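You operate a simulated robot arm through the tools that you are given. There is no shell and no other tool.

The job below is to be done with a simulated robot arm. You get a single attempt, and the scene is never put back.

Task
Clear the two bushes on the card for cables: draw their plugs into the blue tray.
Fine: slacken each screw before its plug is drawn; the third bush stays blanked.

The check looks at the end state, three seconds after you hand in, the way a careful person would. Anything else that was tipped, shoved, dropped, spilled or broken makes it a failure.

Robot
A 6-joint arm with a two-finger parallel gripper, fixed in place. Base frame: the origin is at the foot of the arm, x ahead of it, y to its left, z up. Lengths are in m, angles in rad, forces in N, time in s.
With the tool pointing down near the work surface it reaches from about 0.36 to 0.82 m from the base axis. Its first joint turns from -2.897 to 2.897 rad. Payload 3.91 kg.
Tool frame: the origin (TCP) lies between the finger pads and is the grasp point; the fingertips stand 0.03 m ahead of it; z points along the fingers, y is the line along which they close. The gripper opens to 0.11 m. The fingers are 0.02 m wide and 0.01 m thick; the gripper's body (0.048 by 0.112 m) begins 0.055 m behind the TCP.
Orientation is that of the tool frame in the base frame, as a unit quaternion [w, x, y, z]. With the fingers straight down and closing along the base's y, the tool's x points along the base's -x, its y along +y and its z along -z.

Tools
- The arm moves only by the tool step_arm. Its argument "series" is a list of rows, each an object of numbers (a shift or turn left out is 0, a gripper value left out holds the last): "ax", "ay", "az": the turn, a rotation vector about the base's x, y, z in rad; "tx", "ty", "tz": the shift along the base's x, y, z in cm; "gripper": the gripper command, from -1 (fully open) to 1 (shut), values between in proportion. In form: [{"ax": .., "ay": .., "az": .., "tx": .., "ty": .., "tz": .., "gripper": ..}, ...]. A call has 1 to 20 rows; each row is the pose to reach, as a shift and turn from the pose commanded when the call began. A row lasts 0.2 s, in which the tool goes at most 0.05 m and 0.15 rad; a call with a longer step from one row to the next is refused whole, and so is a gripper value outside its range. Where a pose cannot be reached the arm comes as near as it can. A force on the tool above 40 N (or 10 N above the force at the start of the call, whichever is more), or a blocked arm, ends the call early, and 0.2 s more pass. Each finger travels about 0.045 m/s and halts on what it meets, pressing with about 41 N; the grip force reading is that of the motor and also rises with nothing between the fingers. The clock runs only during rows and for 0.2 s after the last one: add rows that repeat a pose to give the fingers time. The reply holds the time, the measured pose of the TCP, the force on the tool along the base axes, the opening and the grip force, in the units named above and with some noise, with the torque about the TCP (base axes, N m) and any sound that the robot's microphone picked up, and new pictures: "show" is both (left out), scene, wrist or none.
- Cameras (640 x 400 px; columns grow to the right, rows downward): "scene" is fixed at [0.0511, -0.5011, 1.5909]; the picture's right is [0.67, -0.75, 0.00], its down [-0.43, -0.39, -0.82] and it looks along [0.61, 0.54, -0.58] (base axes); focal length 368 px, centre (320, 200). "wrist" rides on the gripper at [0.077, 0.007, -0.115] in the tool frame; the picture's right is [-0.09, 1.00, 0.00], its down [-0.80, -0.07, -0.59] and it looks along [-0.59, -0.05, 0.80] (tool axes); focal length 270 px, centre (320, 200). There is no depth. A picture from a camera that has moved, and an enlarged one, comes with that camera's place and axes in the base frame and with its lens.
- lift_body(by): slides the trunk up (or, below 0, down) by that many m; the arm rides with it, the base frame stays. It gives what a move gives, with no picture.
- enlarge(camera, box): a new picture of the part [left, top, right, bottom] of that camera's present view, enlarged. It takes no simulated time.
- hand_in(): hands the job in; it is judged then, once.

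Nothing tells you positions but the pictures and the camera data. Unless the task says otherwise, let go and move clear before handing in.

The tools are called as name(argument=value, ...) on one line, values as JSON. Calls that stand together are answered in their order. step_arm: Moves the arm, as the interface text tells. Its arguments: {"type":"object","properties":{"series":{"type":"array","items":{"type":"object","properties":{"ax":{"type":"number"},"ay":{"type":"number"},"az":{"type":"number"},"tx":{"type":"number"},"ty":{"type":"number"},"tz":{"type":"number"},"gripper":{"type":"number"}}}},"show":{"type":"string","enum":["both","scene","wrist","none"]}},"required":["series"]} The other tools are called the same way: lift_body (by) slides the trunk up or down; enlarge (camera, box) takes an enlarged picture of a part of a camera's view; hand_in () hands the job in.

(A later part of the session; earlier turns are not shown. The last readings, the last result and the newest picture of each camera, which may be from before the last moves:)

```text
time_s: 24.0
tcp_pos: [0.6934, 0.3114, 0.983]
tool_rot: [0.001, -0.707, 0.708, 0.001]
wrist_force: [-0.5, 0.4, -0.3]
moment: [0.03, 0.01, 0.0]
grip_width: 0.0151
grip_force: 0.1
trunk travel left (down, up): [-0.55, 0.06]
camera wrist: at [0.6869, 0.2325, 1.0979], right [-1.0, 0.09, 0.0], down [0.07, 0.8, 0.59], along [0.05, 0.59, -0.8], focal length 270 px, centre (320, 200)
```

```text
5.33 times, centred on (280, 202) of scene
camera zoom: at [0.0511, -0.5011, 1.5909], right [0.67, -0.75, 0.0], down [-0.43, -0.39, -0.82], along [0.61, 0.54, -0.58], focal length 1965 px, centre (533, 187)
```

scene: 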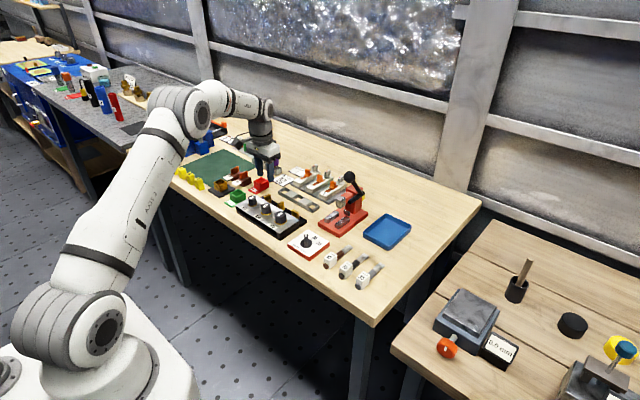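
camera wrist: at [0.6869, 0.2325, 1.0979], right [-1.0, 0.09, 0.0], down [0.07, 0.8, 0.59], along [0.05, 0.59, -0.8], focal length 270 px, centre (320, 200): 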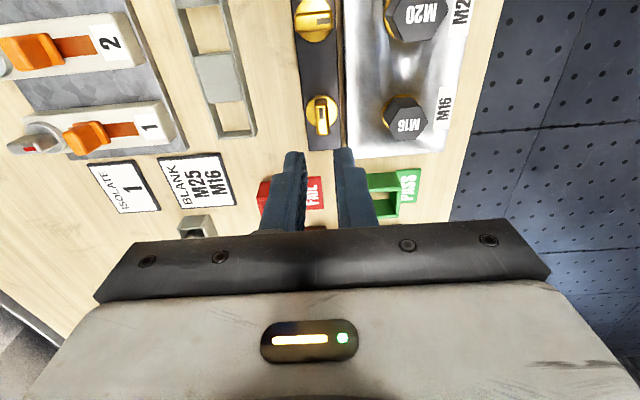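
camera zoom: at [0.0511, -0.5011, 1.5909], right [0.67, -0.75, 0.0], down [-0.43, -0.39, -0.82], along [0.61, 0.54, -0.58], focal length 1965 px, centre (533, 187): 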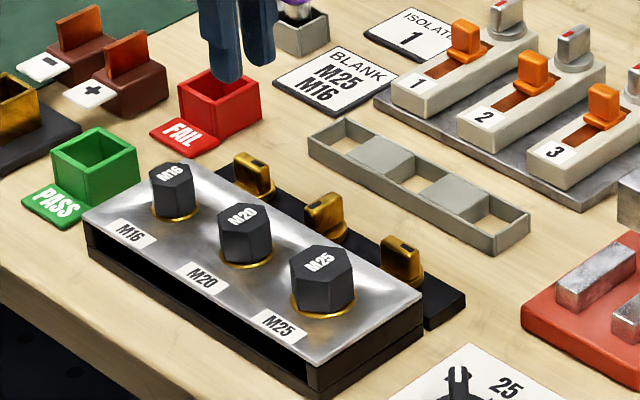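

Both M16 and M25 wings are turned 90°, and M20's is untouched. Now I'll examine the plugs to plan the grasp.

enlarge(camera="wrist", box=[340, 0, 500, 160])

enlarge(camera="scene", box=[350, 200, 430, 260])

```text
2.50 times, centred on (420, 80) of wrist
camera zoom: at [0.6869, 0.2325, 1.0979], right [-1.0, 0.09, 0.0], down [0.07, 0.8, 0.59], along [0.05, 0.59, -0.8], focal length 676 px, centre (70, 500)
```

zoom: 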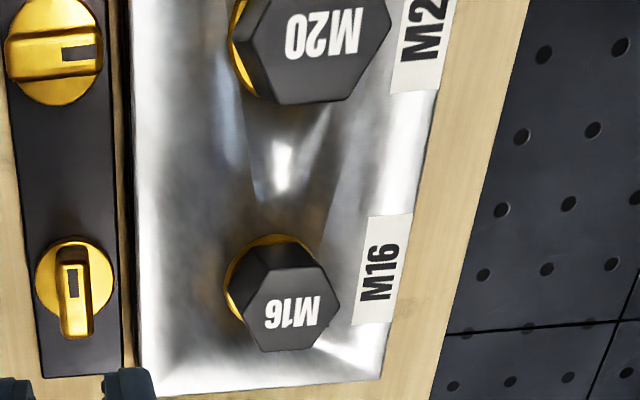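

```text
6.67 times, centred on (390, 230) of scene
camera zoom: at [0.0511, -0.5011, 1.5909], right [0.67, -0.75, 0.0], down [-0.43, -0.39, -0.82], along [0.61, 0.54, -0.58], focal length 2456 px, centre (-147, 0)
```

zoom: 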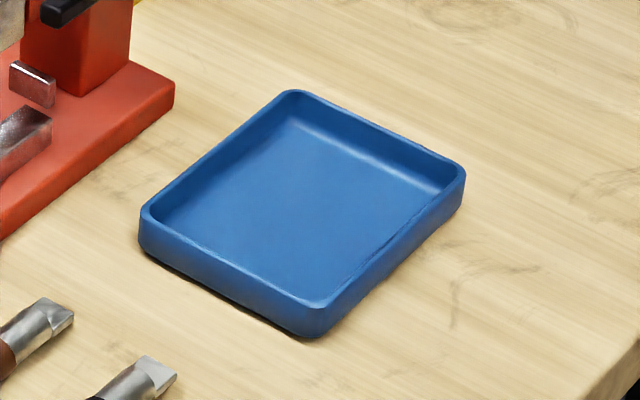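

The plugs' hex flats face ±y, so I'll grip with fingers closing along y. The M16 plug is at about (0.628, 0.311) with its top at z≈0.903. I'll rotate back and move above it.

step_arm(series=[{"tx": -0.5, "az": -0.13, "gripper": 0.09}, {"tx": -1, "az": -0.26}, {"tx": -1.5, "az": -0.39}, {"tx": -2, "az": -0.52}, {"tx": -2.5, "az": -0.65}, {"tx": -3, "az": -0.78}, {"tx": -3.5, "az": -0.91}, {"tx": -4, "az": -1.04}, {"tx": -4.5, "az": -1.17}, {"tx": -5, "az": -1.3}, {"tx": -5.75, "az": -1.43}, {"tx": -6.5, "az": -1.57}, {"tx": -6.5, "az": -1.57}], show="wrist")

enlarge(camera="wrist", box=[220, 30, 420, 155])

```text
time_s: 26.8
tcp_pos: [0.628, 0.3125, 0.9829]
tool_rot: [0.0, 0.0, 1.0, 0.0]
wrist_force: [0.0, 0.3, -1.0]
moment: [0.05, -0.01, -0.01]
grip_width: 0.0498
grip_force: 0.0
trunk travel left (down, up): [-0.55, 0.06]
camera wrist: at [0.551, 0.3168, 1.0979], right [0.09, 1.0, 0.0], down [0.8, -0.07, 0.59], along [0.59, -0.05, -0.8], focal length 270 px, centre (320, 200)
```

wrist: 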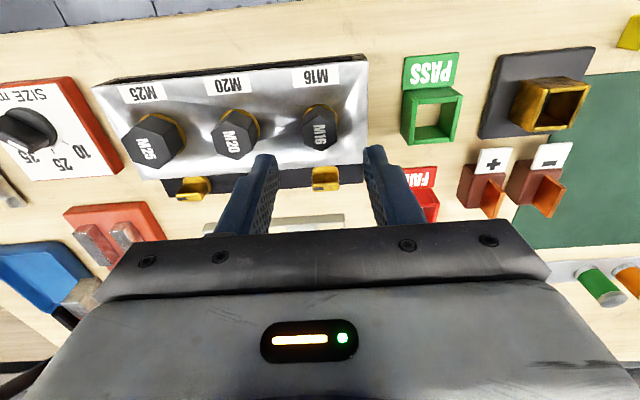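

```text
3.20 times, centred on (320, 92) of wrist
camera zoom: at [0.551, 0.3168, 1.0979], right [0.09, 1.0, 0.0], down [0.8, -0.07, 0.59], along [0.59, -0.05, -0.8], focal length 865 px, centre (320, 544)
```

zoom: 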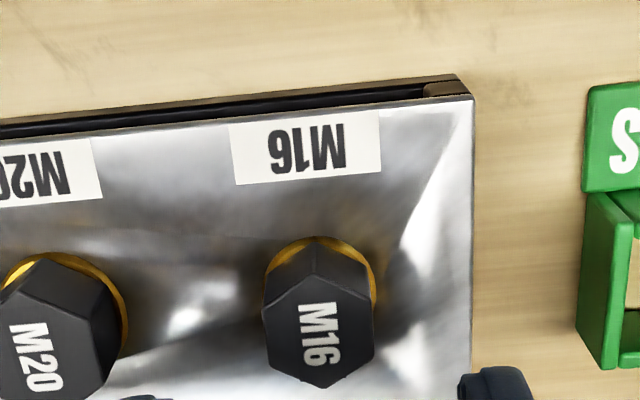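

The hex is nicely aligned. I'll lower to just above the M16 plug and check the centring.

step_arm(series=[{"tx": 0.1, "ty": -0.08, "tz": -2.5}, {"tx": 0.1, "ty": -0.08, "tz": -4}, {"tx": 0.1, "ty": -0.08, "tz": -4}], show="none")

enlarge(camera="wrist", box=[220, 65, 420, 190])

enlarge(camera="scene", box=[225, 165, 305, 225])

```text
time_s: 27.6
tcp_pos: [0.6295, 0.3113, 0.9433]
tool_rot: [0.0, 0.0, 1.0, 0.0]
wrist_force: [-0.3, 0.3, -0.9]
moment: [-0.02, 0.02, -0.01]
grip_width: 0.0499
grip_force: 0.0
trunk travel left (down, up): [-0.55, 0.06]
```

```text
3.20 times, centred on (320, 128) of wrist
camera zoom: at [0.552, 0.316, 1.0576], right [0.09, 1.0, 0.0], down [0.8, -0.07, 0.59], along [0.59, -0.05, -0.8], focal length 865 px, centre (320, 432)
```

zoom: 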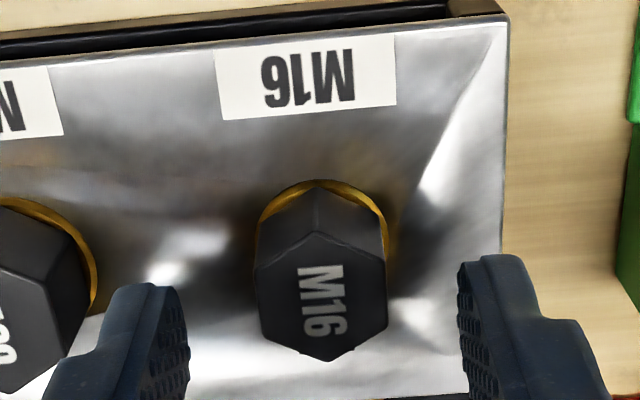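

```text
6.67 times, centred on (265, 195) of scene
camera zoom: at [0.0511, -0.5011, 1.5909], right [0.67, -0.75, 0.0], down [-0.43, -0.39, -0.82], along [0.61, 0.54, -0.58], focal length 2456 px, centre (687, 233)
```

zoom: 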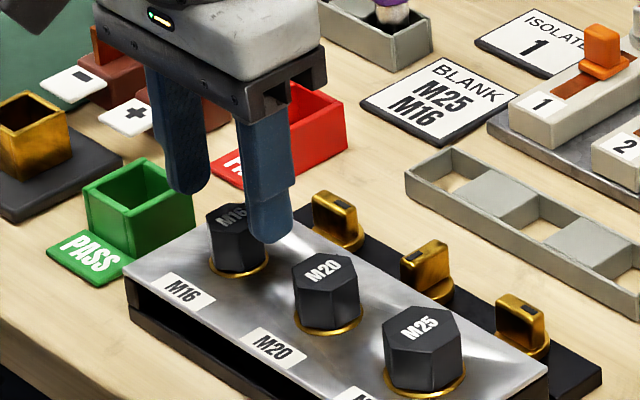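

Centred. I'll lower so the fingers straddle the M16 hex, then close.

step_arm(series=[{"tz": -1.2}, {"tz": -2.4}, {"tz": -2.4}, {"tz": -2.4, "gripper": 1}, {"tz": -2.4, "gripper": 1}, {"tz": -2.4, "gripper": 1}], show="none")

enlarge(camera="wrist", box=[220, 65, 420, 190])

enlarge(camera="scene", box=[225, 165, 305, 225])

```text
time_s: 29.0
tcp_pos: [0.6281, 0.3113, 0.9188]
tool_rot: [0.001, 0.0, 1.0, 0.0]
wrist_force: [-0.1, 0.6, 0.4]
moment: [-0.01, 0.03, 0.01]
grip_width: 0.0239
grip_force: 40.8
trunk travel left (down, up): [-0.55, 0.06]
```

```text
3.20 times, centred on (320, 128) of wrist
camera zoom: at [0.5521, 0.3162, 1.0336], right [0.09, 1.0, 0.0], down [0.8, -0.07, 0.59], along [0.59, -0.05, -0.8], focal length 865 px, centre (320, 432)
```

zoom: 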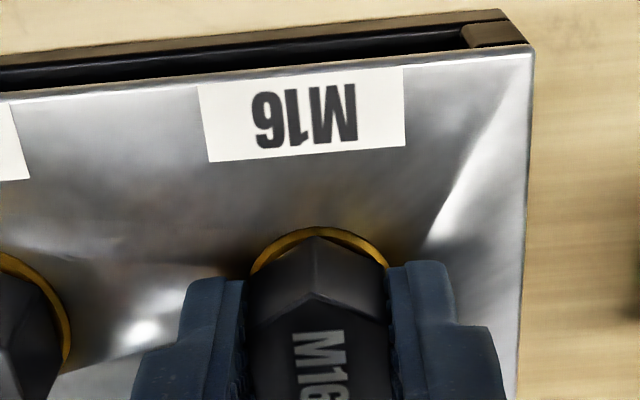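

```text
6.67 times, centred on (265, 195) of scene
camera zoom: at [0.0511, -0.5011, 1.5909], right [0.67, -0.75, 0.0], down [-0.43, -0.39, -0.82], along [0.61, 0.54, -0.58], focal length 2456 px, centre (687, 233)
```

zoom: 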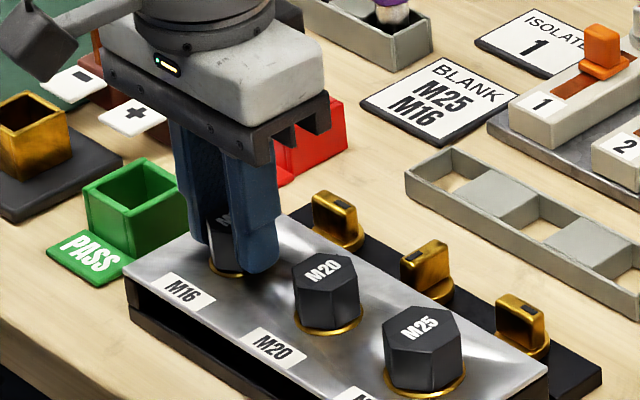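

M16 plug gripped squarely (23.9 mm, no side load). I'll draw it straight up slowly.

step_arm(series=[{"tz": 0.3}, {"tz": 0.6}, {"tz": 1.0}, {"tz": 1.4}, {"tz": 1.8}, {"tz": 1.8}], show="none")

enlarge(camera="scene", box=[225, 165, 305, 225])

enlarge(camera="wrist", box=[220, 65, 420, 190])

```text
time_s: 30.4
tcp_pos: [0.6288, 0.3108, 0.9381]
tool_rot: [0.0, 0.0, 1.0, 0.0]
wrist_force: [-0.4, -0.1, 0.4]
moment: [0.02, -0.02, 0.02]
grip_width: 0.0235
grip_force: 40.9
trunk travel left (down, up): [-0.55, 0.06]
```

```text
6.67 times, centred on (265, 195) of scene
camera zoom: at [0.0511, -0.5011, 1.5909], right [0.67, -0.75, 0.0], down [-0.43, -0.39, -0.82], along [0.61, 0.54, -0.58], focal length 2456 px, centre (687, 233)
```

zoom: 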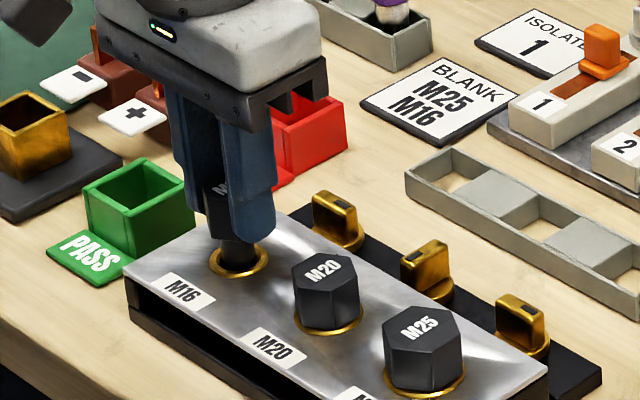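

```text
3.20 times, centred on (320, 128) of wrist
camera zoom: at [0.5522, 0.316, 1.0517], right [0.09, 1.0, 0.0], down [0.8, -0.07, 0.59], along [0.59, -0.05, -0.8], focal length 865 px, centre (320, 432)
```

zoom: 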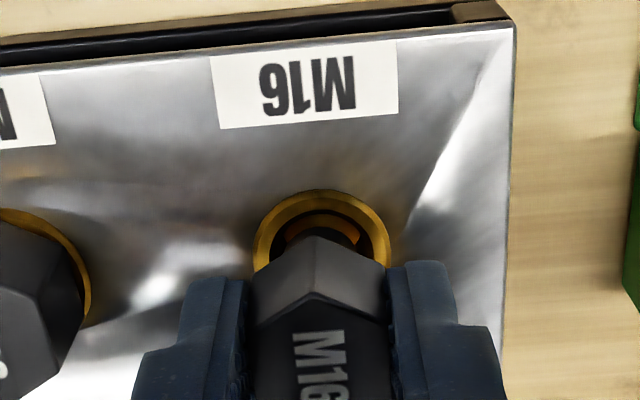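

The plug is drawing out freely, with its stem showing. I'll keep lifting until it is clear.

step_arm(series=[{"tz": 1}, {"tz": 2}, {"tz": 3.5}, {"tz": 6}, {"tz": 9}, {"tz": 9}], show="both")

enlarge(camera="scene", box=[225, 125, 325, 215])

enlarge(camera="wrist", box=[0, 0, 320, 240])

```text
time_s: 31.8
tcp_pos: [0.6275, 0.3098, 1.0277]
tool_rot: [0.0, 0.0, 1.0, 0.0]
wrist_force: [-0.6, 0.6, -1.0]
moment: [0.03, -0.03, -0.01]
grip_width: 0.0233
grip_force: 40.4
trunk travel left (down, up): [-0.55, 0.06]
camera wrist: at [0.5516, 0.3164, 1.1421], right [0.09, 1.0, 0.0], down [0.8, -0.07, 0.59], along [0.59, -0.05, -0.8], focal length 270 px, centre (320, 200)
```

scene: 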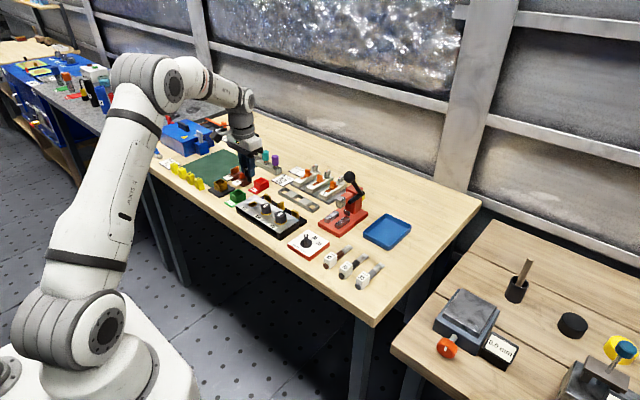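
wrist: 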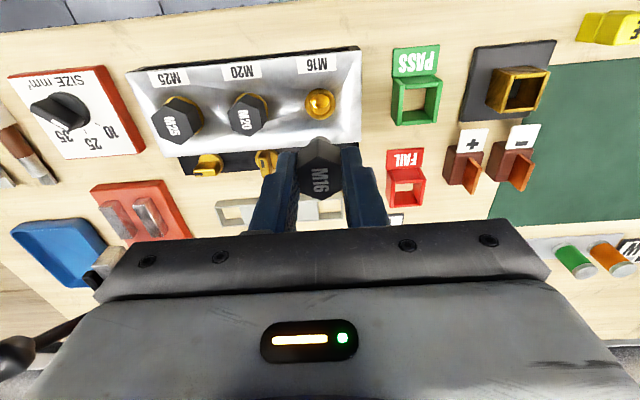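

```text
4.44 times, centred on (275, 170) of scene
camera zoom: at [0.0511, -0.5011, 1.5909], right [0.67, -0.75, 0.0], down [-0.43, -0.39, -0.82], along [0.61, 0.54, -0.58], focal length 1637 px, centre (520, 333)
```

zoom: 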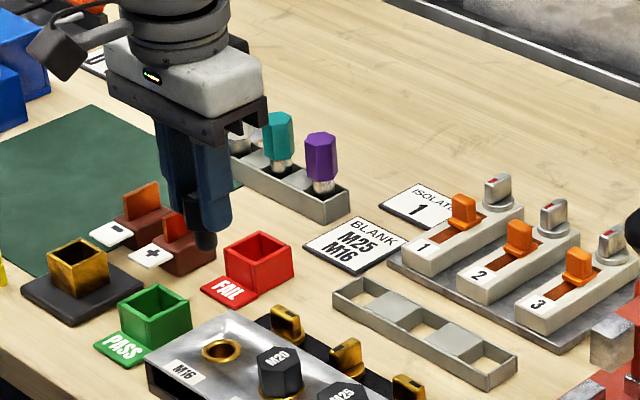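

```text
1.67 times, centred on (160, 120) of wrist
camera zoom: at [0.5516, 0.3164, 1.1421], right [0.09, 1.0, 0.0], down [0.8, -0.07, 0.59], along [0.59, -0.05, -0.8], focal length 450 px, centre (587, 333)
```

zoom: 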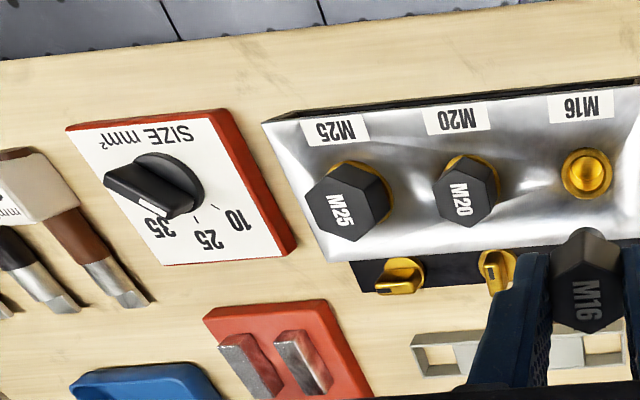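

The M16 plug is free and its bush is empty. I place the blue tray at about x 0.77–0.89, y −0.135 to −0.04, and the press's lever ball near (0.775, 0.03, 1.04). I'll carry the plug high over that, turning the tool 90° so the gripper body stays clear of the lever.

step_arm(series=[{"tz": 4.5}, {"tz": 9}, {"tz": 13}, {"tz": 13, "tx": 1.4, "ty": -3.3, "az": 0.13}, {"tz": 13, "tx": 2.8, "ty": -6.6, "az": 0.26}, {"tz": 13, "tx": 4.2, "ty": -9.9, "az": 0.39}, {"tz": 13, "tx": 5.6, "ty": -13.2, "az": 0.52}, {"tz": 13, "tx": 7.0, "ty": -16.5, "az": 0.65}, {"tz": 13, "tx": 8.4, "ty": -19.8, "az": 0.78}, {"tz": 13, "tx": 9.8, "ty": -23.1, "az": 0.91}, {"tz": 13, "tx": 11.2, "ty": -26.4, "az": 1.04}, {"tz": 13, "tx": 12.6, "ty": -29.7, "az": 1.17}, {"tz": 13, "tx": 14.0, "ty": -33, "az": 1.3}, {"tz": 13, "tx": 15.4, "ty": -36.3, "az": 1.43}, {"tz": 13, "tx": 16.8, "ty": -39.6, "az": 1.57}, {"tz": 13, "tx": 16.8, "ty": -39.6, "az": 1.57}], show="both")

enlarge(camera="wrist", box=[160, 60, 480, 260])

enlarge(camera="scene", box=[300, 100, 460, 260])

```text
time_s: 35.2
tcp_pos: [0.7922, -0.0837, 1.1555]
tool_rot: [0.0, 0.708, -0.706, -0.001]
wrist_force: [0.4, 0.2, -0.2]
moment: [0.02, 0.0, 0.0]
grip_width: 0.0233
grip_force: 41.3
out of reach, approached as far as the arm can: row 15, 16
trunk travel left (down, up): [-0.55, 0.06]
camera wrist: at [0.7852, -0.162, 1.27], right [-1.0, 0.09, 0.0], down [0.07, 0.8, 0.59], along [0.05, 0.59, -0.8], focal length 270 px, centre (320, 200)
```

scene: 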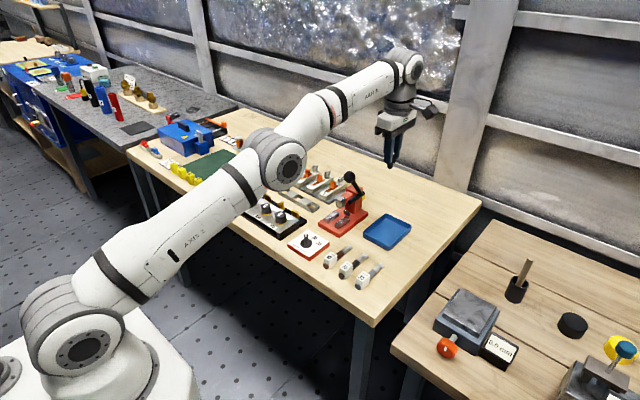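
wrist: 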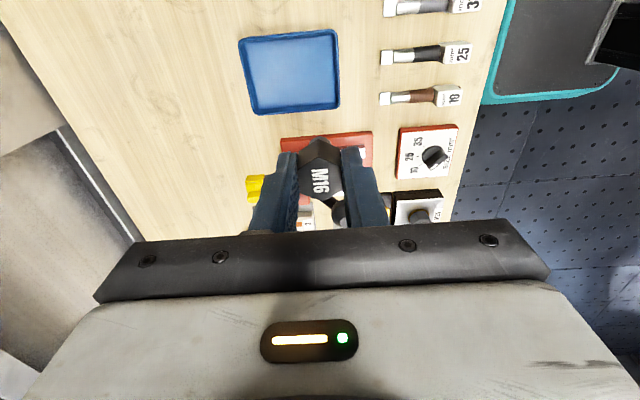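

```text
2.00 times, centred on (320, 160) of wrist
camera zoom: at [0.7852, -0.162, 1.27], right [-1.0, 0.09, 0.0], down [0.07, 0.8, 0.59], along [0.05, 0.59, -0.8], focal length 541 px, centre (320, 280)
```

zoom: 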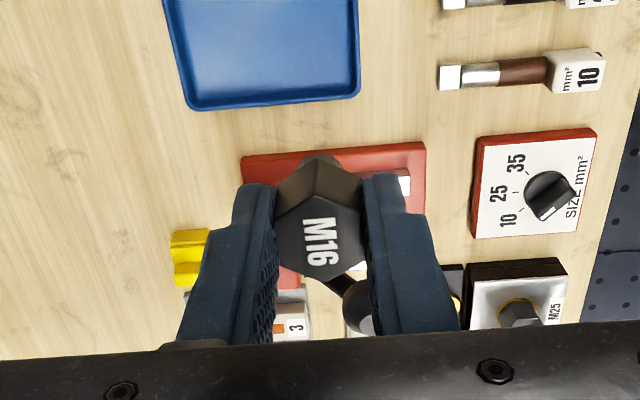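

```text
2.50 times, centred on (380, 180) of scene
camera zoom: at [0.0511, -0.5011, 1.5909], right [0.67, -0.75, 0.0], down [-0.43, -0.39, -0.82], along [0.61, 0.54, -0.58], focal length 921 px, centre (170, 250)
```

zoom: 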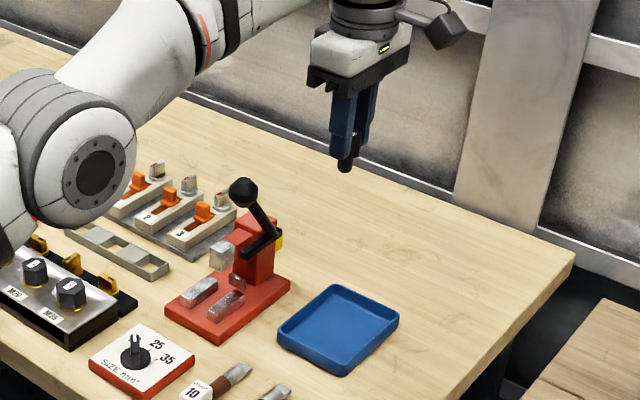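

The plug is hanging securely over the tray, which I place at x 0.769–0.892, y −0.134 to −0.037. I'll descend at about (0.80, −0.066), well away from the lever ball (0.779, 0.032, 1.037).

step_arm(series=[{"tx": 0, "ty": 1.85}, {"tx": 0, "ty": 1.85, "tz": -4.5}, {"tx": 0.2, "ty": 1.85, "tz": -9}, {"tx": 0.3, "ty": 1.85, "tz": -13.5}, {"tx": 0.3, "ty": 1.85, "tz": -18}, {"tx": 0.3, "ty": 1.85, "tz": -20.6}, {"tx": 0.3, "ty": 1.85, "tz": -20.6}], show="both")

enlarge(camera="wrist", box=[160, 60, 480, 260])

enlarge(camera="scene", box=[320, 150, 440, 250])

```text
time_s: 36.8
tcp_pos: [0.7946, -0.0659, 0.9496]
tool_rot: [0.0, -0.707, 0.707, 0.0]
wrist_force: [0.0, 0.1, -0.3]
moment: [0.01, 0.0, -0.02]
grip_width: 0.0237
grip_force: 41.5
trunk travel left (down, up): [-0.55, 0.06]
camera wrist: at [0.7874, -0.1441, 1.0645], right [-1.0, 0.09, 0.0], down [0.07, 0.8, 0.59], along [0.05, 0.59, -0.8], focal length 270 px, centre (320, 200)
```

scene: 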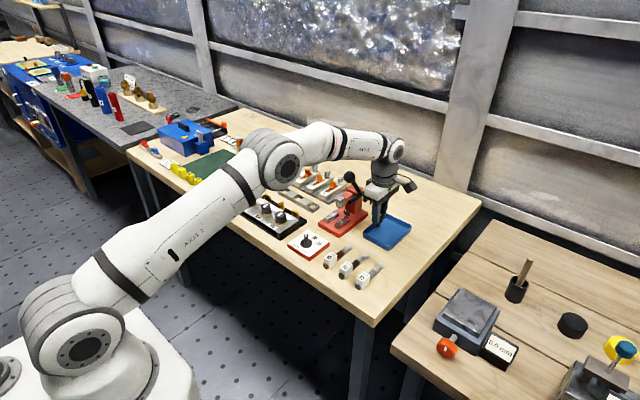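
wrist: 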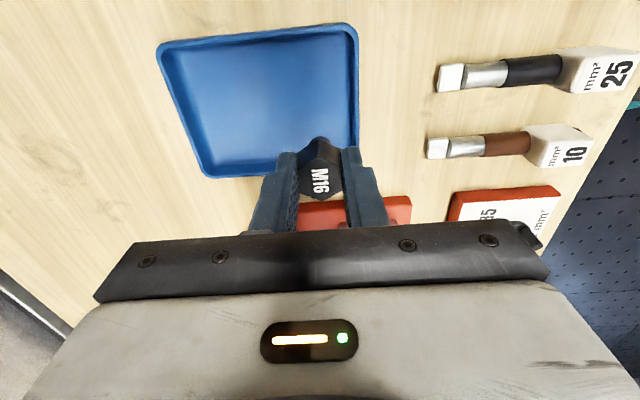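

```text
2.00 times, centred on (320, 160) of wrist
camera zoom: at [0.7874, -0.1441, 1.0645], right [-1.0, 0.09, 0.0], down [0.07, 0.8, 0.59], along [0.05, 0.59, -0.8], focal length 541 px, centre (320, 280)
```

zoom: 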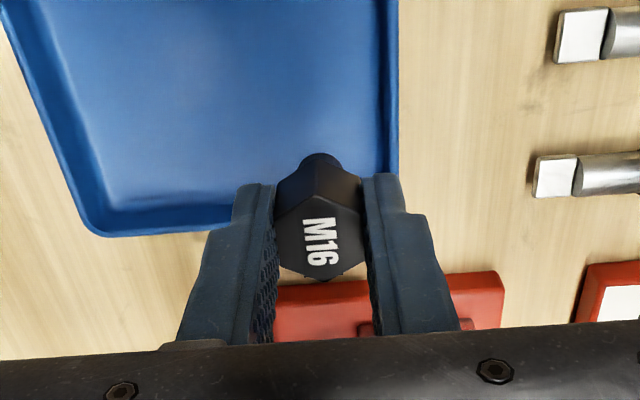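

```text
4.00 times, centred on (380, 200) of scene
camera zoom: at [0.0511, -0.5011, 1.5909], right [0.67, -0.75, 0.0], down [-0.43, -0.39, -0.82], along [0.61, 0.54, -0.58], focal length 1473 px, centre (80, 200)
```

zoom: 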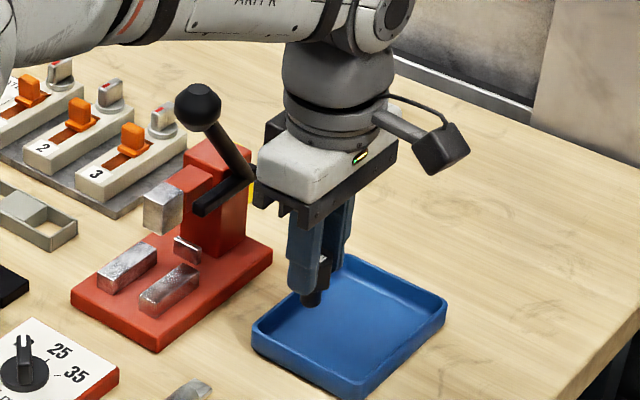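

All clear. I'll shift 8 mm further in x and lower slowly until the plug's stem meets the tray floor.

step_arm(series=[{"tx": 0.8, "tz": -1}, {"tx": 0.8, "tz": -2.2}, {"tx": 0.8, "tz": -3.2}, {"tx": 0.8, "tz": -3.2}], show="none")

enlarge(camera="scene", box=[350, 180, 430, 260])

enlarge(camera="wrist", box=[160, 60, 480, 260])

```text
time_s: 37.8
tcp_pos: [0.8023, -0.0664, 0.9179]
tool_rot: [-0.001, -0.707, 0.707, 0.0]
wrist_force: [-0.6, -0.4, 0.0]
moment: [-0.01, 0.01, -0.01]
grip_width: 0.0239
grip_force: 40.9
trunk travel left (down, up): [-0.55, 0.06]
```

```text
5.00 times, centred on (390, 220) of scene
camera zoom: at [0.0511, -0.5011, 1.5909], right [0.67, -0.75, 0.0], down [-0.43, -0.39, -0.82], along [0.61, 0.54, -0.58], focal length 1842 px, centre (-30, 100)
```

zoom: 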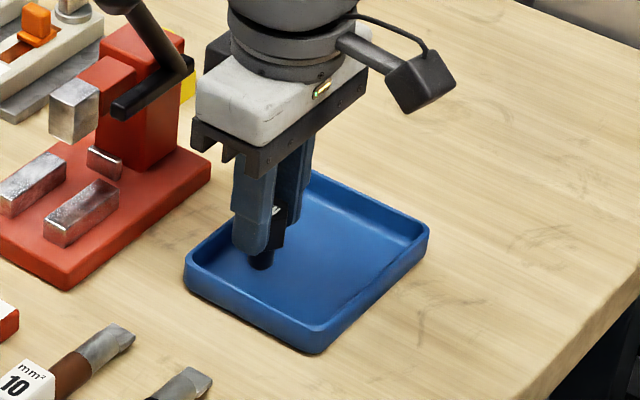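

```text
2.00 times, centred on (320, 160) of wrist
camera zoom: at [0.7956, -0.1438, 1.032], right [-1.0, 0.09, 0.0], down [0.07, 0.8, 0.59], along [0.05, 0.59, -0.8], focal length 541 px, centre (320, 280)
```

zoom: 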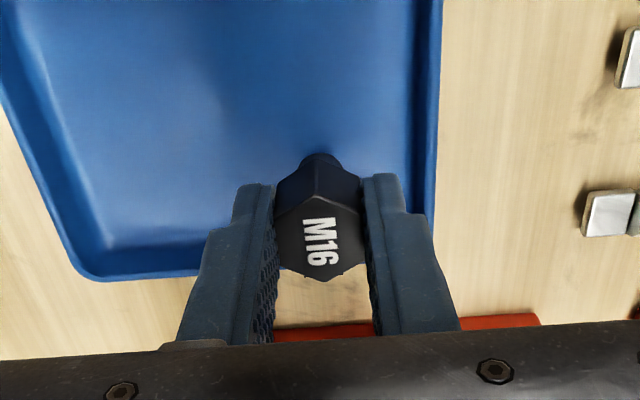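

Getting close to the floor. I'll lower in small steps and watch the vertical force.

step_arm(series=[{"tz": -0.3}, {"tz": -0.6}, {"tz": -0.9}, {"tz": -0.9}], show="none")

enlarge(camera="scene", box=[350, 180, 430, 260])

```text
time_s: 38.8
tcp_pos: [0.8016, -0.0648, 0.9085]
tool_rot: [0.0, -0.707, 0.708, 0.0]
wrist_force: [-0.5, -0.1, -1.3]
moment: [0.01, -0.03, 0.01]
grip_width: 0.0235
grip_force: 41.1
trunk travel left (down, up): [-0.55, 0.06]
```

```text
5.00 times, centred on (390, 220) of scene
camera zoom: at [0.0511, -0.5011, 1.5909], right [0.67, -0.75, 0.0], down [-0.43, -0.39, -0.82], along [0.61, 0.54, -0.58], focal length 1842 px, centre (-30, 100)
```

zoom: 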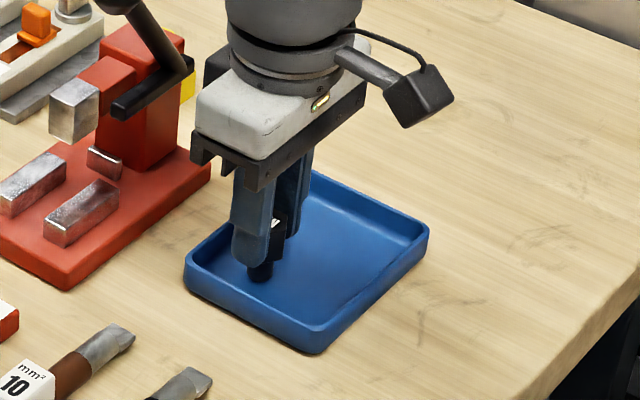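

No contact yet; continuing down in 2 mm steps.

step_arm(series=[{"tz": -0.2}, {"tz": -0.4}, {"tz": -0.4}], show="none")

enlarge(camera="scene", box=[350, 180, 430, 260])

```text
time_s: 39.6
tcp_pos: [0.8018, -0.065, 0.9088]
tool_rot: [-0.002, 0.708, -0.706, 0.002]
wrist_force: [0.1, -1.1, 16.3]
moment: [-0.01, -0.05, 0.01]
grip_width: 0.0234
grip_force: 40.9
trunk travel left (down, up): [-0.55, 0.06]
```

```text
5.00 times, centred on (390, 220) of scene
camera zoom: at [0.0511, -0.5011, 1.5909], right [0.67, -0.75, 0.0], down [-0.43, -0.39, -0.82], along [0.61, 0.54, -0.58], focal length 1842 px, centre (-30, 100)
```

zoom: 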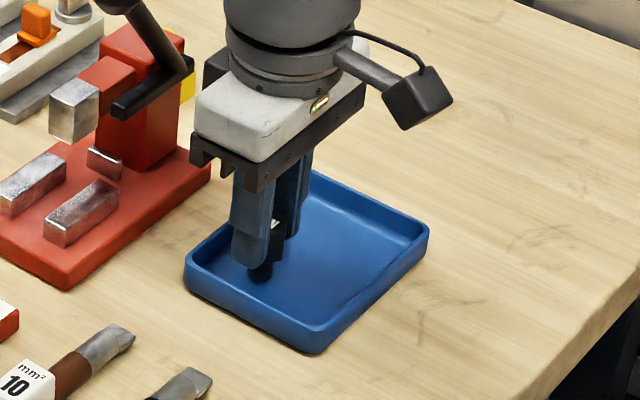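

Contact is made (16 N). I'll ease off slightly, then open the fingers a few millimetres to leave the plug standing.

step_arm(series=[{"tz": 0.15}, {"tz": 0.2}, {"tz": 0.2, "gripper": 0.5}, {"tz": 0.2, "gripper": 0.42}, {"tz": 0.2, "gripper": 0.4}, {"tz": 0.2, "gripper": 0.4}], show="none")

enlarge(camera="scene", box=[350, 180, 430, 260])

enlarge(camera="wrist", box=[160, 60, 480, 260])

```text
time_s: 41.0
tcp_pos: [0.8024, -0.0653, 0.9064]
tool_rot: [0.0, 0.707, -0.707, -0.001]
wrist_force: [-0.4, -0.7, -0.3]
moment: [0.0, -0.03, 0.02]
grip_width: 0.033
grip_force: 0.1
trunk travel left (down, up): [-0.55, 0.06]
```

```text
5.00 times, centred on (390, 220) of scene
camera zoom: at [0.0511, -0.5011, 1.5909], right [0.67, -0.75, 0.0], down [-0.43, -0.39, -0.82], along [0.61, 0.54, -0.58], focal length 1842 px, centre (-30, 100)
```

zoom: 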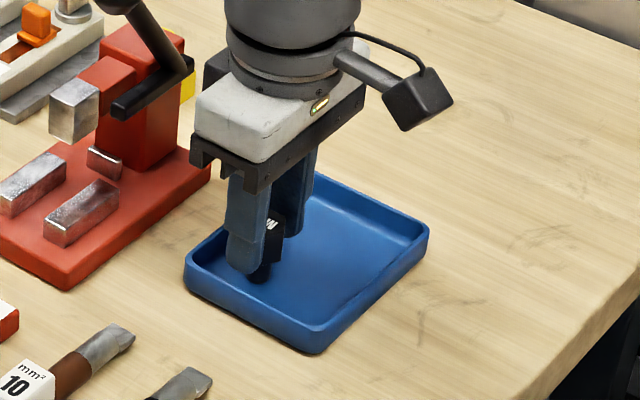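

```text
2.00 times, centred on (320, 160) of wrist
camera zoom: at [0.7957, -0.1439, 1.0208], right [-1.0, 0.09, 0.0], down [0.07, 0.8, 0.59], along [0.05, 0.59, -0.8], focal length 541 px, centre (320, 280)
```

zoom: 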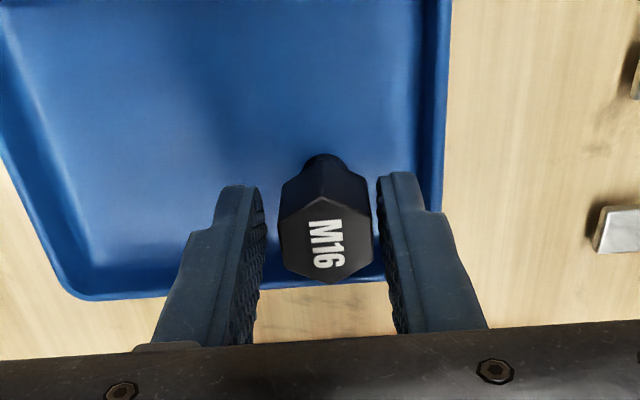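

The plug stands on its own between the open fingers. I'll lift straight up clear of it.

step_arm(series=[{"tz": 0.5}, {"tz": 1.5}, {"tz": 3}, {"tz": 6}, {"tz": 10}, {"tz": 14}, {"tz": 18}, {"tz": 22}, {"tz": 22}], show="wrist")

enlarge(camera="scene", box=[350, 180, 430, 260])

enlarge(camera="wrist", box=[200, 0, 400, 150])

```text
time_s: 43.0
tcp_pos: [0.8022, -0.0656, 1.127]
tool_rot: [-0.001, -0.707, 0.707, 0.0]
wrist_force: [0.6, 0.2, 0.1]
moment: [0.0, -0.03, 0.01]
grip_width: 0.033
grip_force: 0.1
trunk travel left (down, up): [-0.55, 0.06]
camera wrist: at [0.7948, -0.1441, 1.2419], right [-1.0, 0.09, 0.0], down [0.07, 0.8, 0.59], along [0.05, 0.59, -0.8], focal length 270 px, centre (320, 200)
```

wrist: 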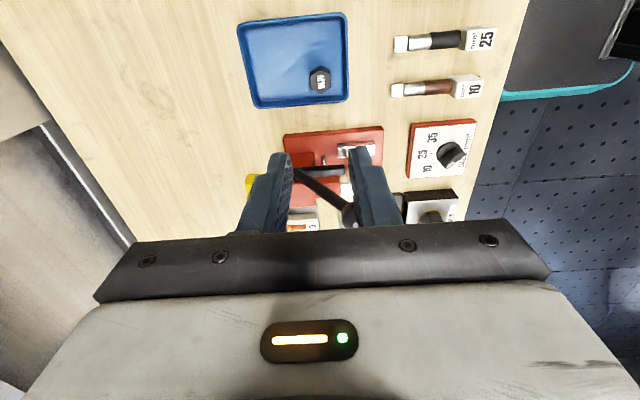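

```text
5.00 times, centred on (390, 220) of scene
camera zoom: at [0.0511, -0.5011, 1.5909], right [0.67, -0.75, 0.0], down [-0.43, -0.39, -0.82], along [0.61, 0.54, -0.58], focal length 1842 px, centre (-30, 100)
```

zoom: 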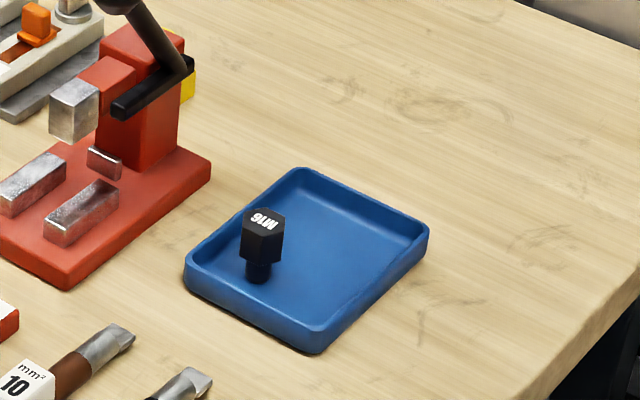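

```text
2.67 times, centred on (300, 75) of wrist
camera zoom: at [0.7948, -0.1441, 1.2419], right [-1.0, 0.09, 0.0], down [0.07, 0.8, 0.59], along [0.05, 0.59, -0.8], focal length 721 px, centre (373, 533)
```

zoom: 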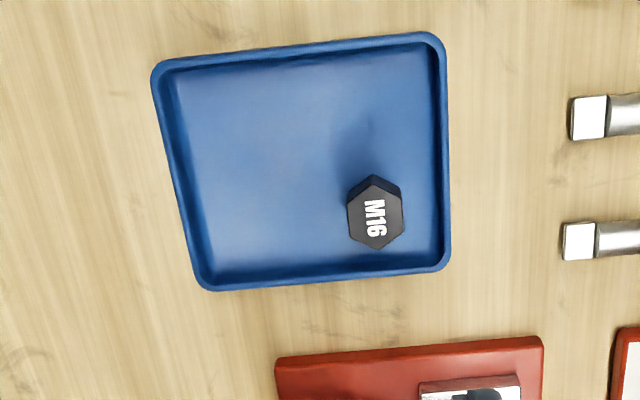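

The M16 plug stands in the tray. Next is the M25 plug: I'll return high over the lever, rotating back, to above (0.629, 0.179).

step_arm(series=[{"tz": 3}, {"tz": 3, "tx": -1.45, "ty": 2.05, "az": -0.13, "gripper": 0.0}, {"tz": 3, "tx": -2.9, "ty": 4.1, "az": -0.26}, {"tz": 3, "tx": -4.35, "ty": 6.15, "az": -0.39}, {"tz": 3, "tx": -5.8, "ty": 8.2, "az": -0.52}, {"tz": 3, "tx": -7.25, "ty": 10.25, "az": -0.65}, {"tz": 3, "tx": -8.7, "ty": 12.3, "az": -0.78}, {"tz": 3, "tx": -10.15, "ty": 14.35, "az": -0.91}, {"tz": 3, "tx": -11.6, "ty": 16.4, "az": -1.04}, {"tz": 3, "tx": -13.05, "ty": 18.45, "az": -1.17}, {"tz": 3, "tx": -14.5, "ty": 20.5, "az": -1.3}, {"tz": 3, "tx": -15.95, "ty": 22.5, "az": -1.43}, {"tz": 3, "tx": -17.4, "ty": 24.55, "az": -1.57}, {"tz": -2, "tx": -17.4, "ty": 24.55, "az": -1.57}, {"tz": -7, "tx": -17.4, "ty": 24.55, "az": -1.57}, {"tz": -12, "tx": -17.4, "ty": 24.55, "az": -1.57}, {"tz": -14, "tx": -17.4, "ty": 24.55, "az": -1.57}, {"tz": -14, "tx": -17.4, "ty": 24.55, "az": -1.57}], show="both")

enlarge(camera="wrist", box=[220, 30, 420, 155])

```text
time_s: 46.8
tcp_pos: [0.6295, 0.1802, 0.9868]
tool_rot: [0.0, 0.001, 1.0, 0.0]
wrist_force: [-0.7, 0.3, 0.2]
moment: [-0.01, -0.02, 0.0]
grip_width: 0.0552
grip_force: 0.1
out of reach, approached as far as the arm can: row 1
trunk travel left (down, up): [-0.55, 0.06]
camera wrist: at [0.5518, 0.1856, 1.1002], right [0.09, 1.0, 0.0], down [0.8, -0.07, 0.59], along [0.59, -0.05, -0.8], focal length 270 px, centre (320, 200)
```

scene: 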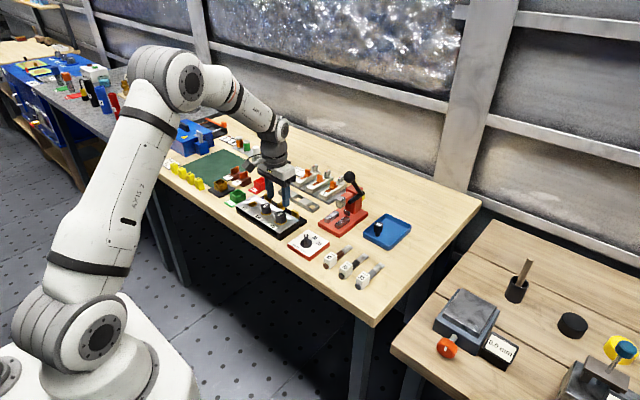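
wrist: 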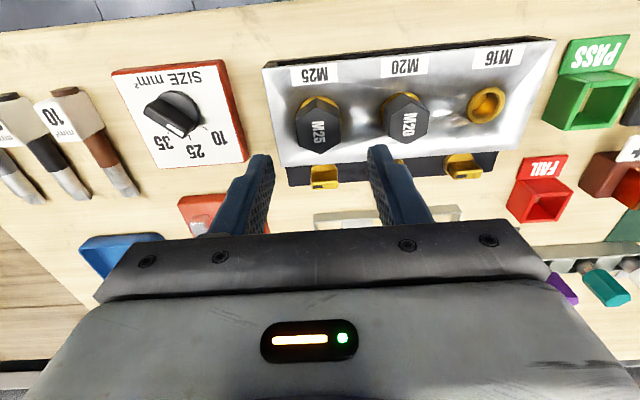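

```text
3.20 times, centred on (320, 92) of wrist
camera zoom: at [0.5518, 0.1856, 1.1002], right [0.09, 1.0, 0.0], down [0.8, -0.07, 0.59], along [0.59, -0.05, -0.8], focal length 865 px, centre (320, 544)
```

zoom: 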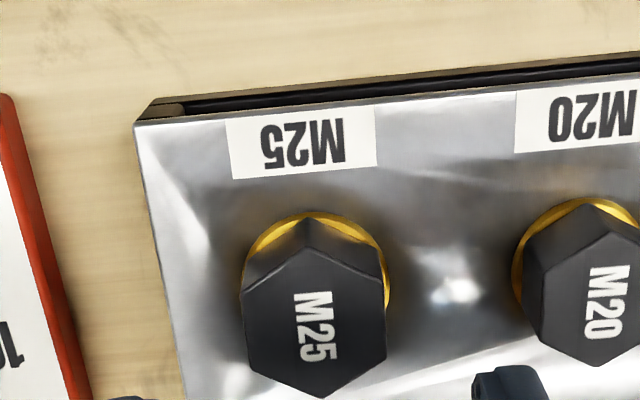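

The M25 hex is square to the gripper and nearly centred. I'll lower closer and refine.

step_arm(series=[{"ty": -0.06, "tz": -2.5}, {"ty": -0.06, "tz": -4.5}, {"ty": -0.06, "tz": -4.5}], show="none")

enlarge(camera="wrist", box=[220, 65, 420, 190])

enlarge(camera="scene", box=[240, 165, 320, 240])

```text
time_s: 47.6
tcp_pos: [0.6292, 0.1794, 0.9407]
tool_rot: [0.0, 0.0, 1.0, 0.0]
wrist_force: [0.6, 0.5, -0.1]
moment: [-0.02, 0.02, -0.04]
grip_width: 0.0551
grip_force: 0.0
trunk travel left (down, up): [-0.55, 0.06]
```

```text
3.20 times, centred on (320, 128) of wrist
camera zoom: at [0.5515, 0.1846, 1.0558], right [0.09, 1.0, 0.0], down [0.8, -0.07, 0.59], along [0.59, -0.05, -0.8], focal length 865 px, centre (320, 432)
```

zoom: 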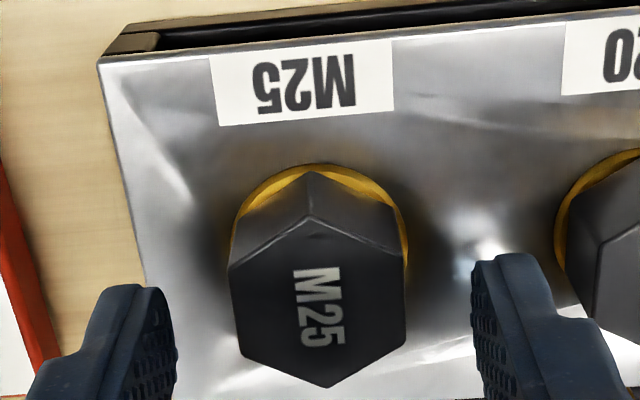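

```text
5.33 times, centred on (280, 202) of scene
camera zoom: at [0.0511, -0.5011, 1.5909], right [0.67, -0.75, 0.0], down [-0.43, -0.39, -0.82], along [0.61, 0.54, -0.58], focal length 1965 px, centre (533, 187)
```

zoom: 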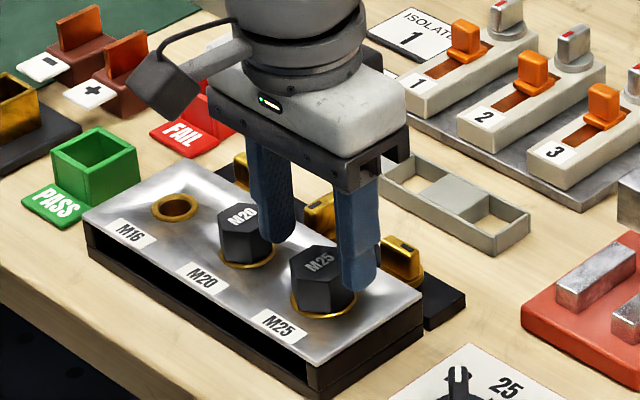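

I'll apply a 0.6 mm correction, lower over the M25 hex, and close.

step_arm(series=[{"ty": -0.06, "tz": -1.2}, {"ty": -0.06, "tz": -2.4}, {"ty": -0.06, "tz": -2.4}, {"ty": -0.06, "tz": -2.4, "gripper": 1}, {"ty": -0.06, "tz": -2.4, "gripper": 1}, {"ty": -0.06, "tz": -2.4, "gripper": 1}], show="none")

enlarge(camera="wrist", box=[220, 65, 420, 190])

```text
time_s: 49.0
tcp_pos: [0.629, 0.1791, 0.9179]
tool_rot: [0.0, 0.0, 1.0, 0.0]
wrist_force: [0.0, -0.4, -0.4]
moment: [-0.01, 0.01, 0.04]
grip_width: 0.0314
grip_force: 41.1
trunk travel left (down, up): [-0.55, 0.06]
```

```text
3.20 times, centred on (320, 128) of wrist
camera zoom: at [0.5517, 0.1839, 1.032], right [0.09, 1.0, 0.0], down [0.8, -0.07, 0.59], along [0.59, -0.05, -0.8], focal length 865 px, centre (320, 432)
```

zoom: 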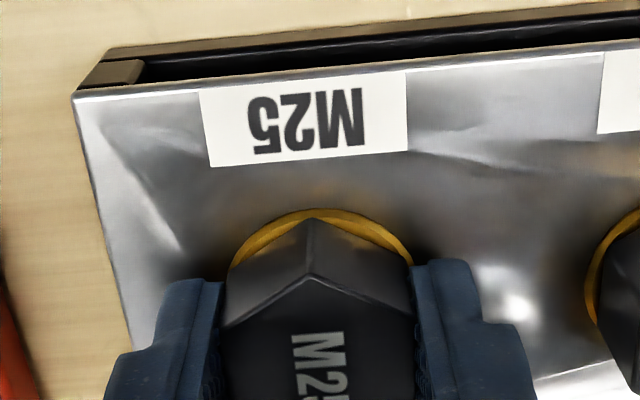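

The M25 plug is gripped squarely (31.4 mm, no side load). I'll draw it straight up.

step_arm(series=[{"tz": 0.3}, {"tz": 0.6}, {"tz": 1.0}, {"tz": 1.5}, {"tz": 2.2}, {"tz": 3}, {"tz": 4}, {"tz": 6}, {"tz": 10}, {"tz": 10}], show="wrist")

enlarge(camera="scene", box=[230, 125, 330, 225])

```text
time_s: 51.2
tcp_pos: [0.6274, 0.1785, 1.0163]
tool_rot: [0.0, -0.001, 1.0, 0.0]
wrist_force: [0.4, 0.2, -0.6]
moment: [0.04, 0.01, 0.0]
grip_width: 0.0314
grip_force: 41.7
trunk travel left (down, up): [-0.55, 0.06]
camera wrist: at [0.5514, 0.1837, 1.1317], right [0.09, 1.0, 0.0], down [0.8, -0.07, 0.59], along [0.59, -0.05, -0.8], focal length 270 px, centre (320, 200)
```

wrist: 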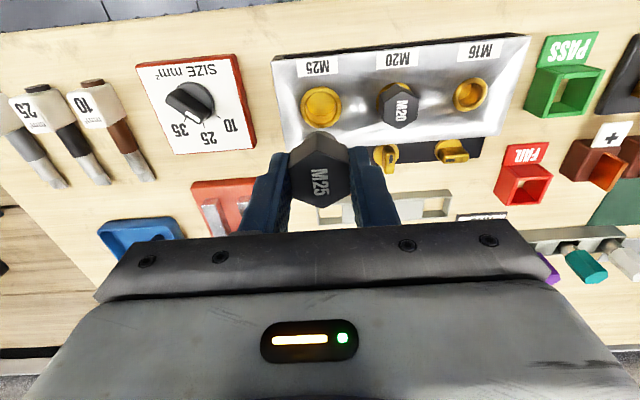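

```text
4.00 times, centred on (280, 175) of scene
camera zoom: at [0.0511, -0.5011, 1.5909], right [0.67, -0.75, 0.0], down [-0.43, -0.39, -0.82], along [0.61, 0.54, -0.58], focal length 1473 px, centre (480, 300)
```

zoom: 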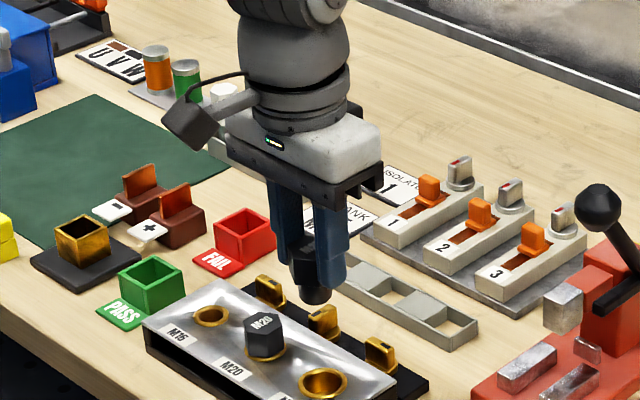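

The M25 plug is out and only M20 remains blanked. I'll carry it high to the tray, turning 90° as before.

step_arm(series=[{"tz": 4.5}, {"tz": 9}, {"tz": 11.2}, {"tz": 11.2, "tx": 1.0, "ty": -2.5, "az": 0.13}, {"tz": 11.2, "tx": 2.0, "ty": -5.0, "az": 0.26}, {"tz": 11.2, "tx": 3.0, "ty": -7.5, "az": 0.39}, {"tz": 11.2, "tx": 4.0, "ty": -10, "az": 0.52}, {"tz": 11.2, "tx": 5.0, "ty": -12.5, "az": 0.65}, {"tz": 11.2, "tx": 6.0, "ty": -15, "az": 0.78}, {"tz": 11.2, "tx": 7.5, "ty": -18, "az": 0.91}, {"tz": 11.2, "tx": 9.5, "ty": -21, "az": 1.04}, {"tz": 11.2, "tx": 11.5, "ty": -24, "az": 1.17}, {"tz": 11.2, "tx": 13.5, "ty": -26.5, "az": 1.3}, {"tz": 11.2, "tx": 15, "ty": -28.6, "az": 1.43}, {"tz": 11.2, "tx": 16.1, "ty": -28.6, "az": 1.57}, {"tz": 11.2, "tx": 16.1, "ty": -28.6, "az": 1.57}], show="wrist")

enlarge(camera="wrist", box=[160, 0, 480, 200])

enlarge(camera="scene", box=[320, 120, 440, 250])

```text
time_s: 54.6
tcp_pos: [0.7902, -0.1074, 1.129]
tool_rot: [0.0, 0.708, -0.707, 0.0]
wrist_force: [0.4, 0.1, 0.5]
moment: [-0.01, -0.02, 0.02]
grip_width: 0.0319
grip_force: 42.0
trunk travel left (down, up): [-0.55, 0.06]
camera wrist: at [0.7831, -0.1856, 1.2439], right [-1.0, 0.09, 0.0], down [0.07, 0.8, 0.59], along [0.05, 0.59, -0.8], focal length 270 px, centre (320, 200)
```

wrist: 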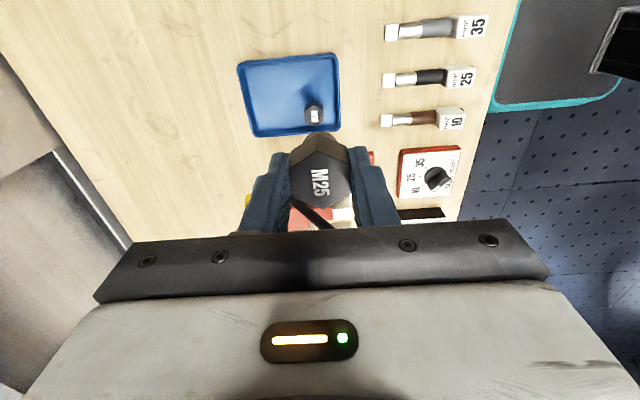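

```text
2.00 times, centred on (320, 100) of wrist
camera zoom: at [0.7831, -0.1856, 1.2439], right [-1.0, 0.09, 0.0], down [0.07, 0.8, 0.59], along [0.05, 0.59, -0.8], focal length 541 px, centre (320, 400)
```

zoom: 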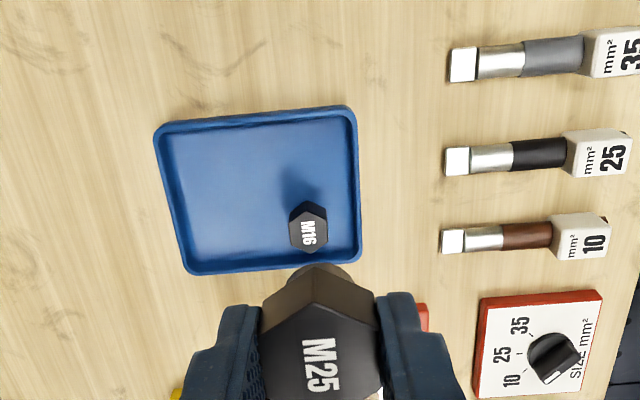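

```text
3.08 times, centred on (380, 185) of scene
camera zoom: at [0.0511, -0.5011, 1.5909], right [0.67, -0.75, 0.0], down [-0.43, -0.39, -0.82], along [0.61, 0.54, -0.58], focal length 1133 px, centre (135, 246)
```

zoom: 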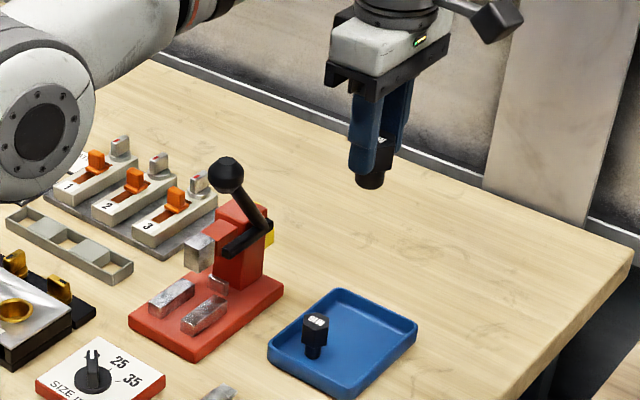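

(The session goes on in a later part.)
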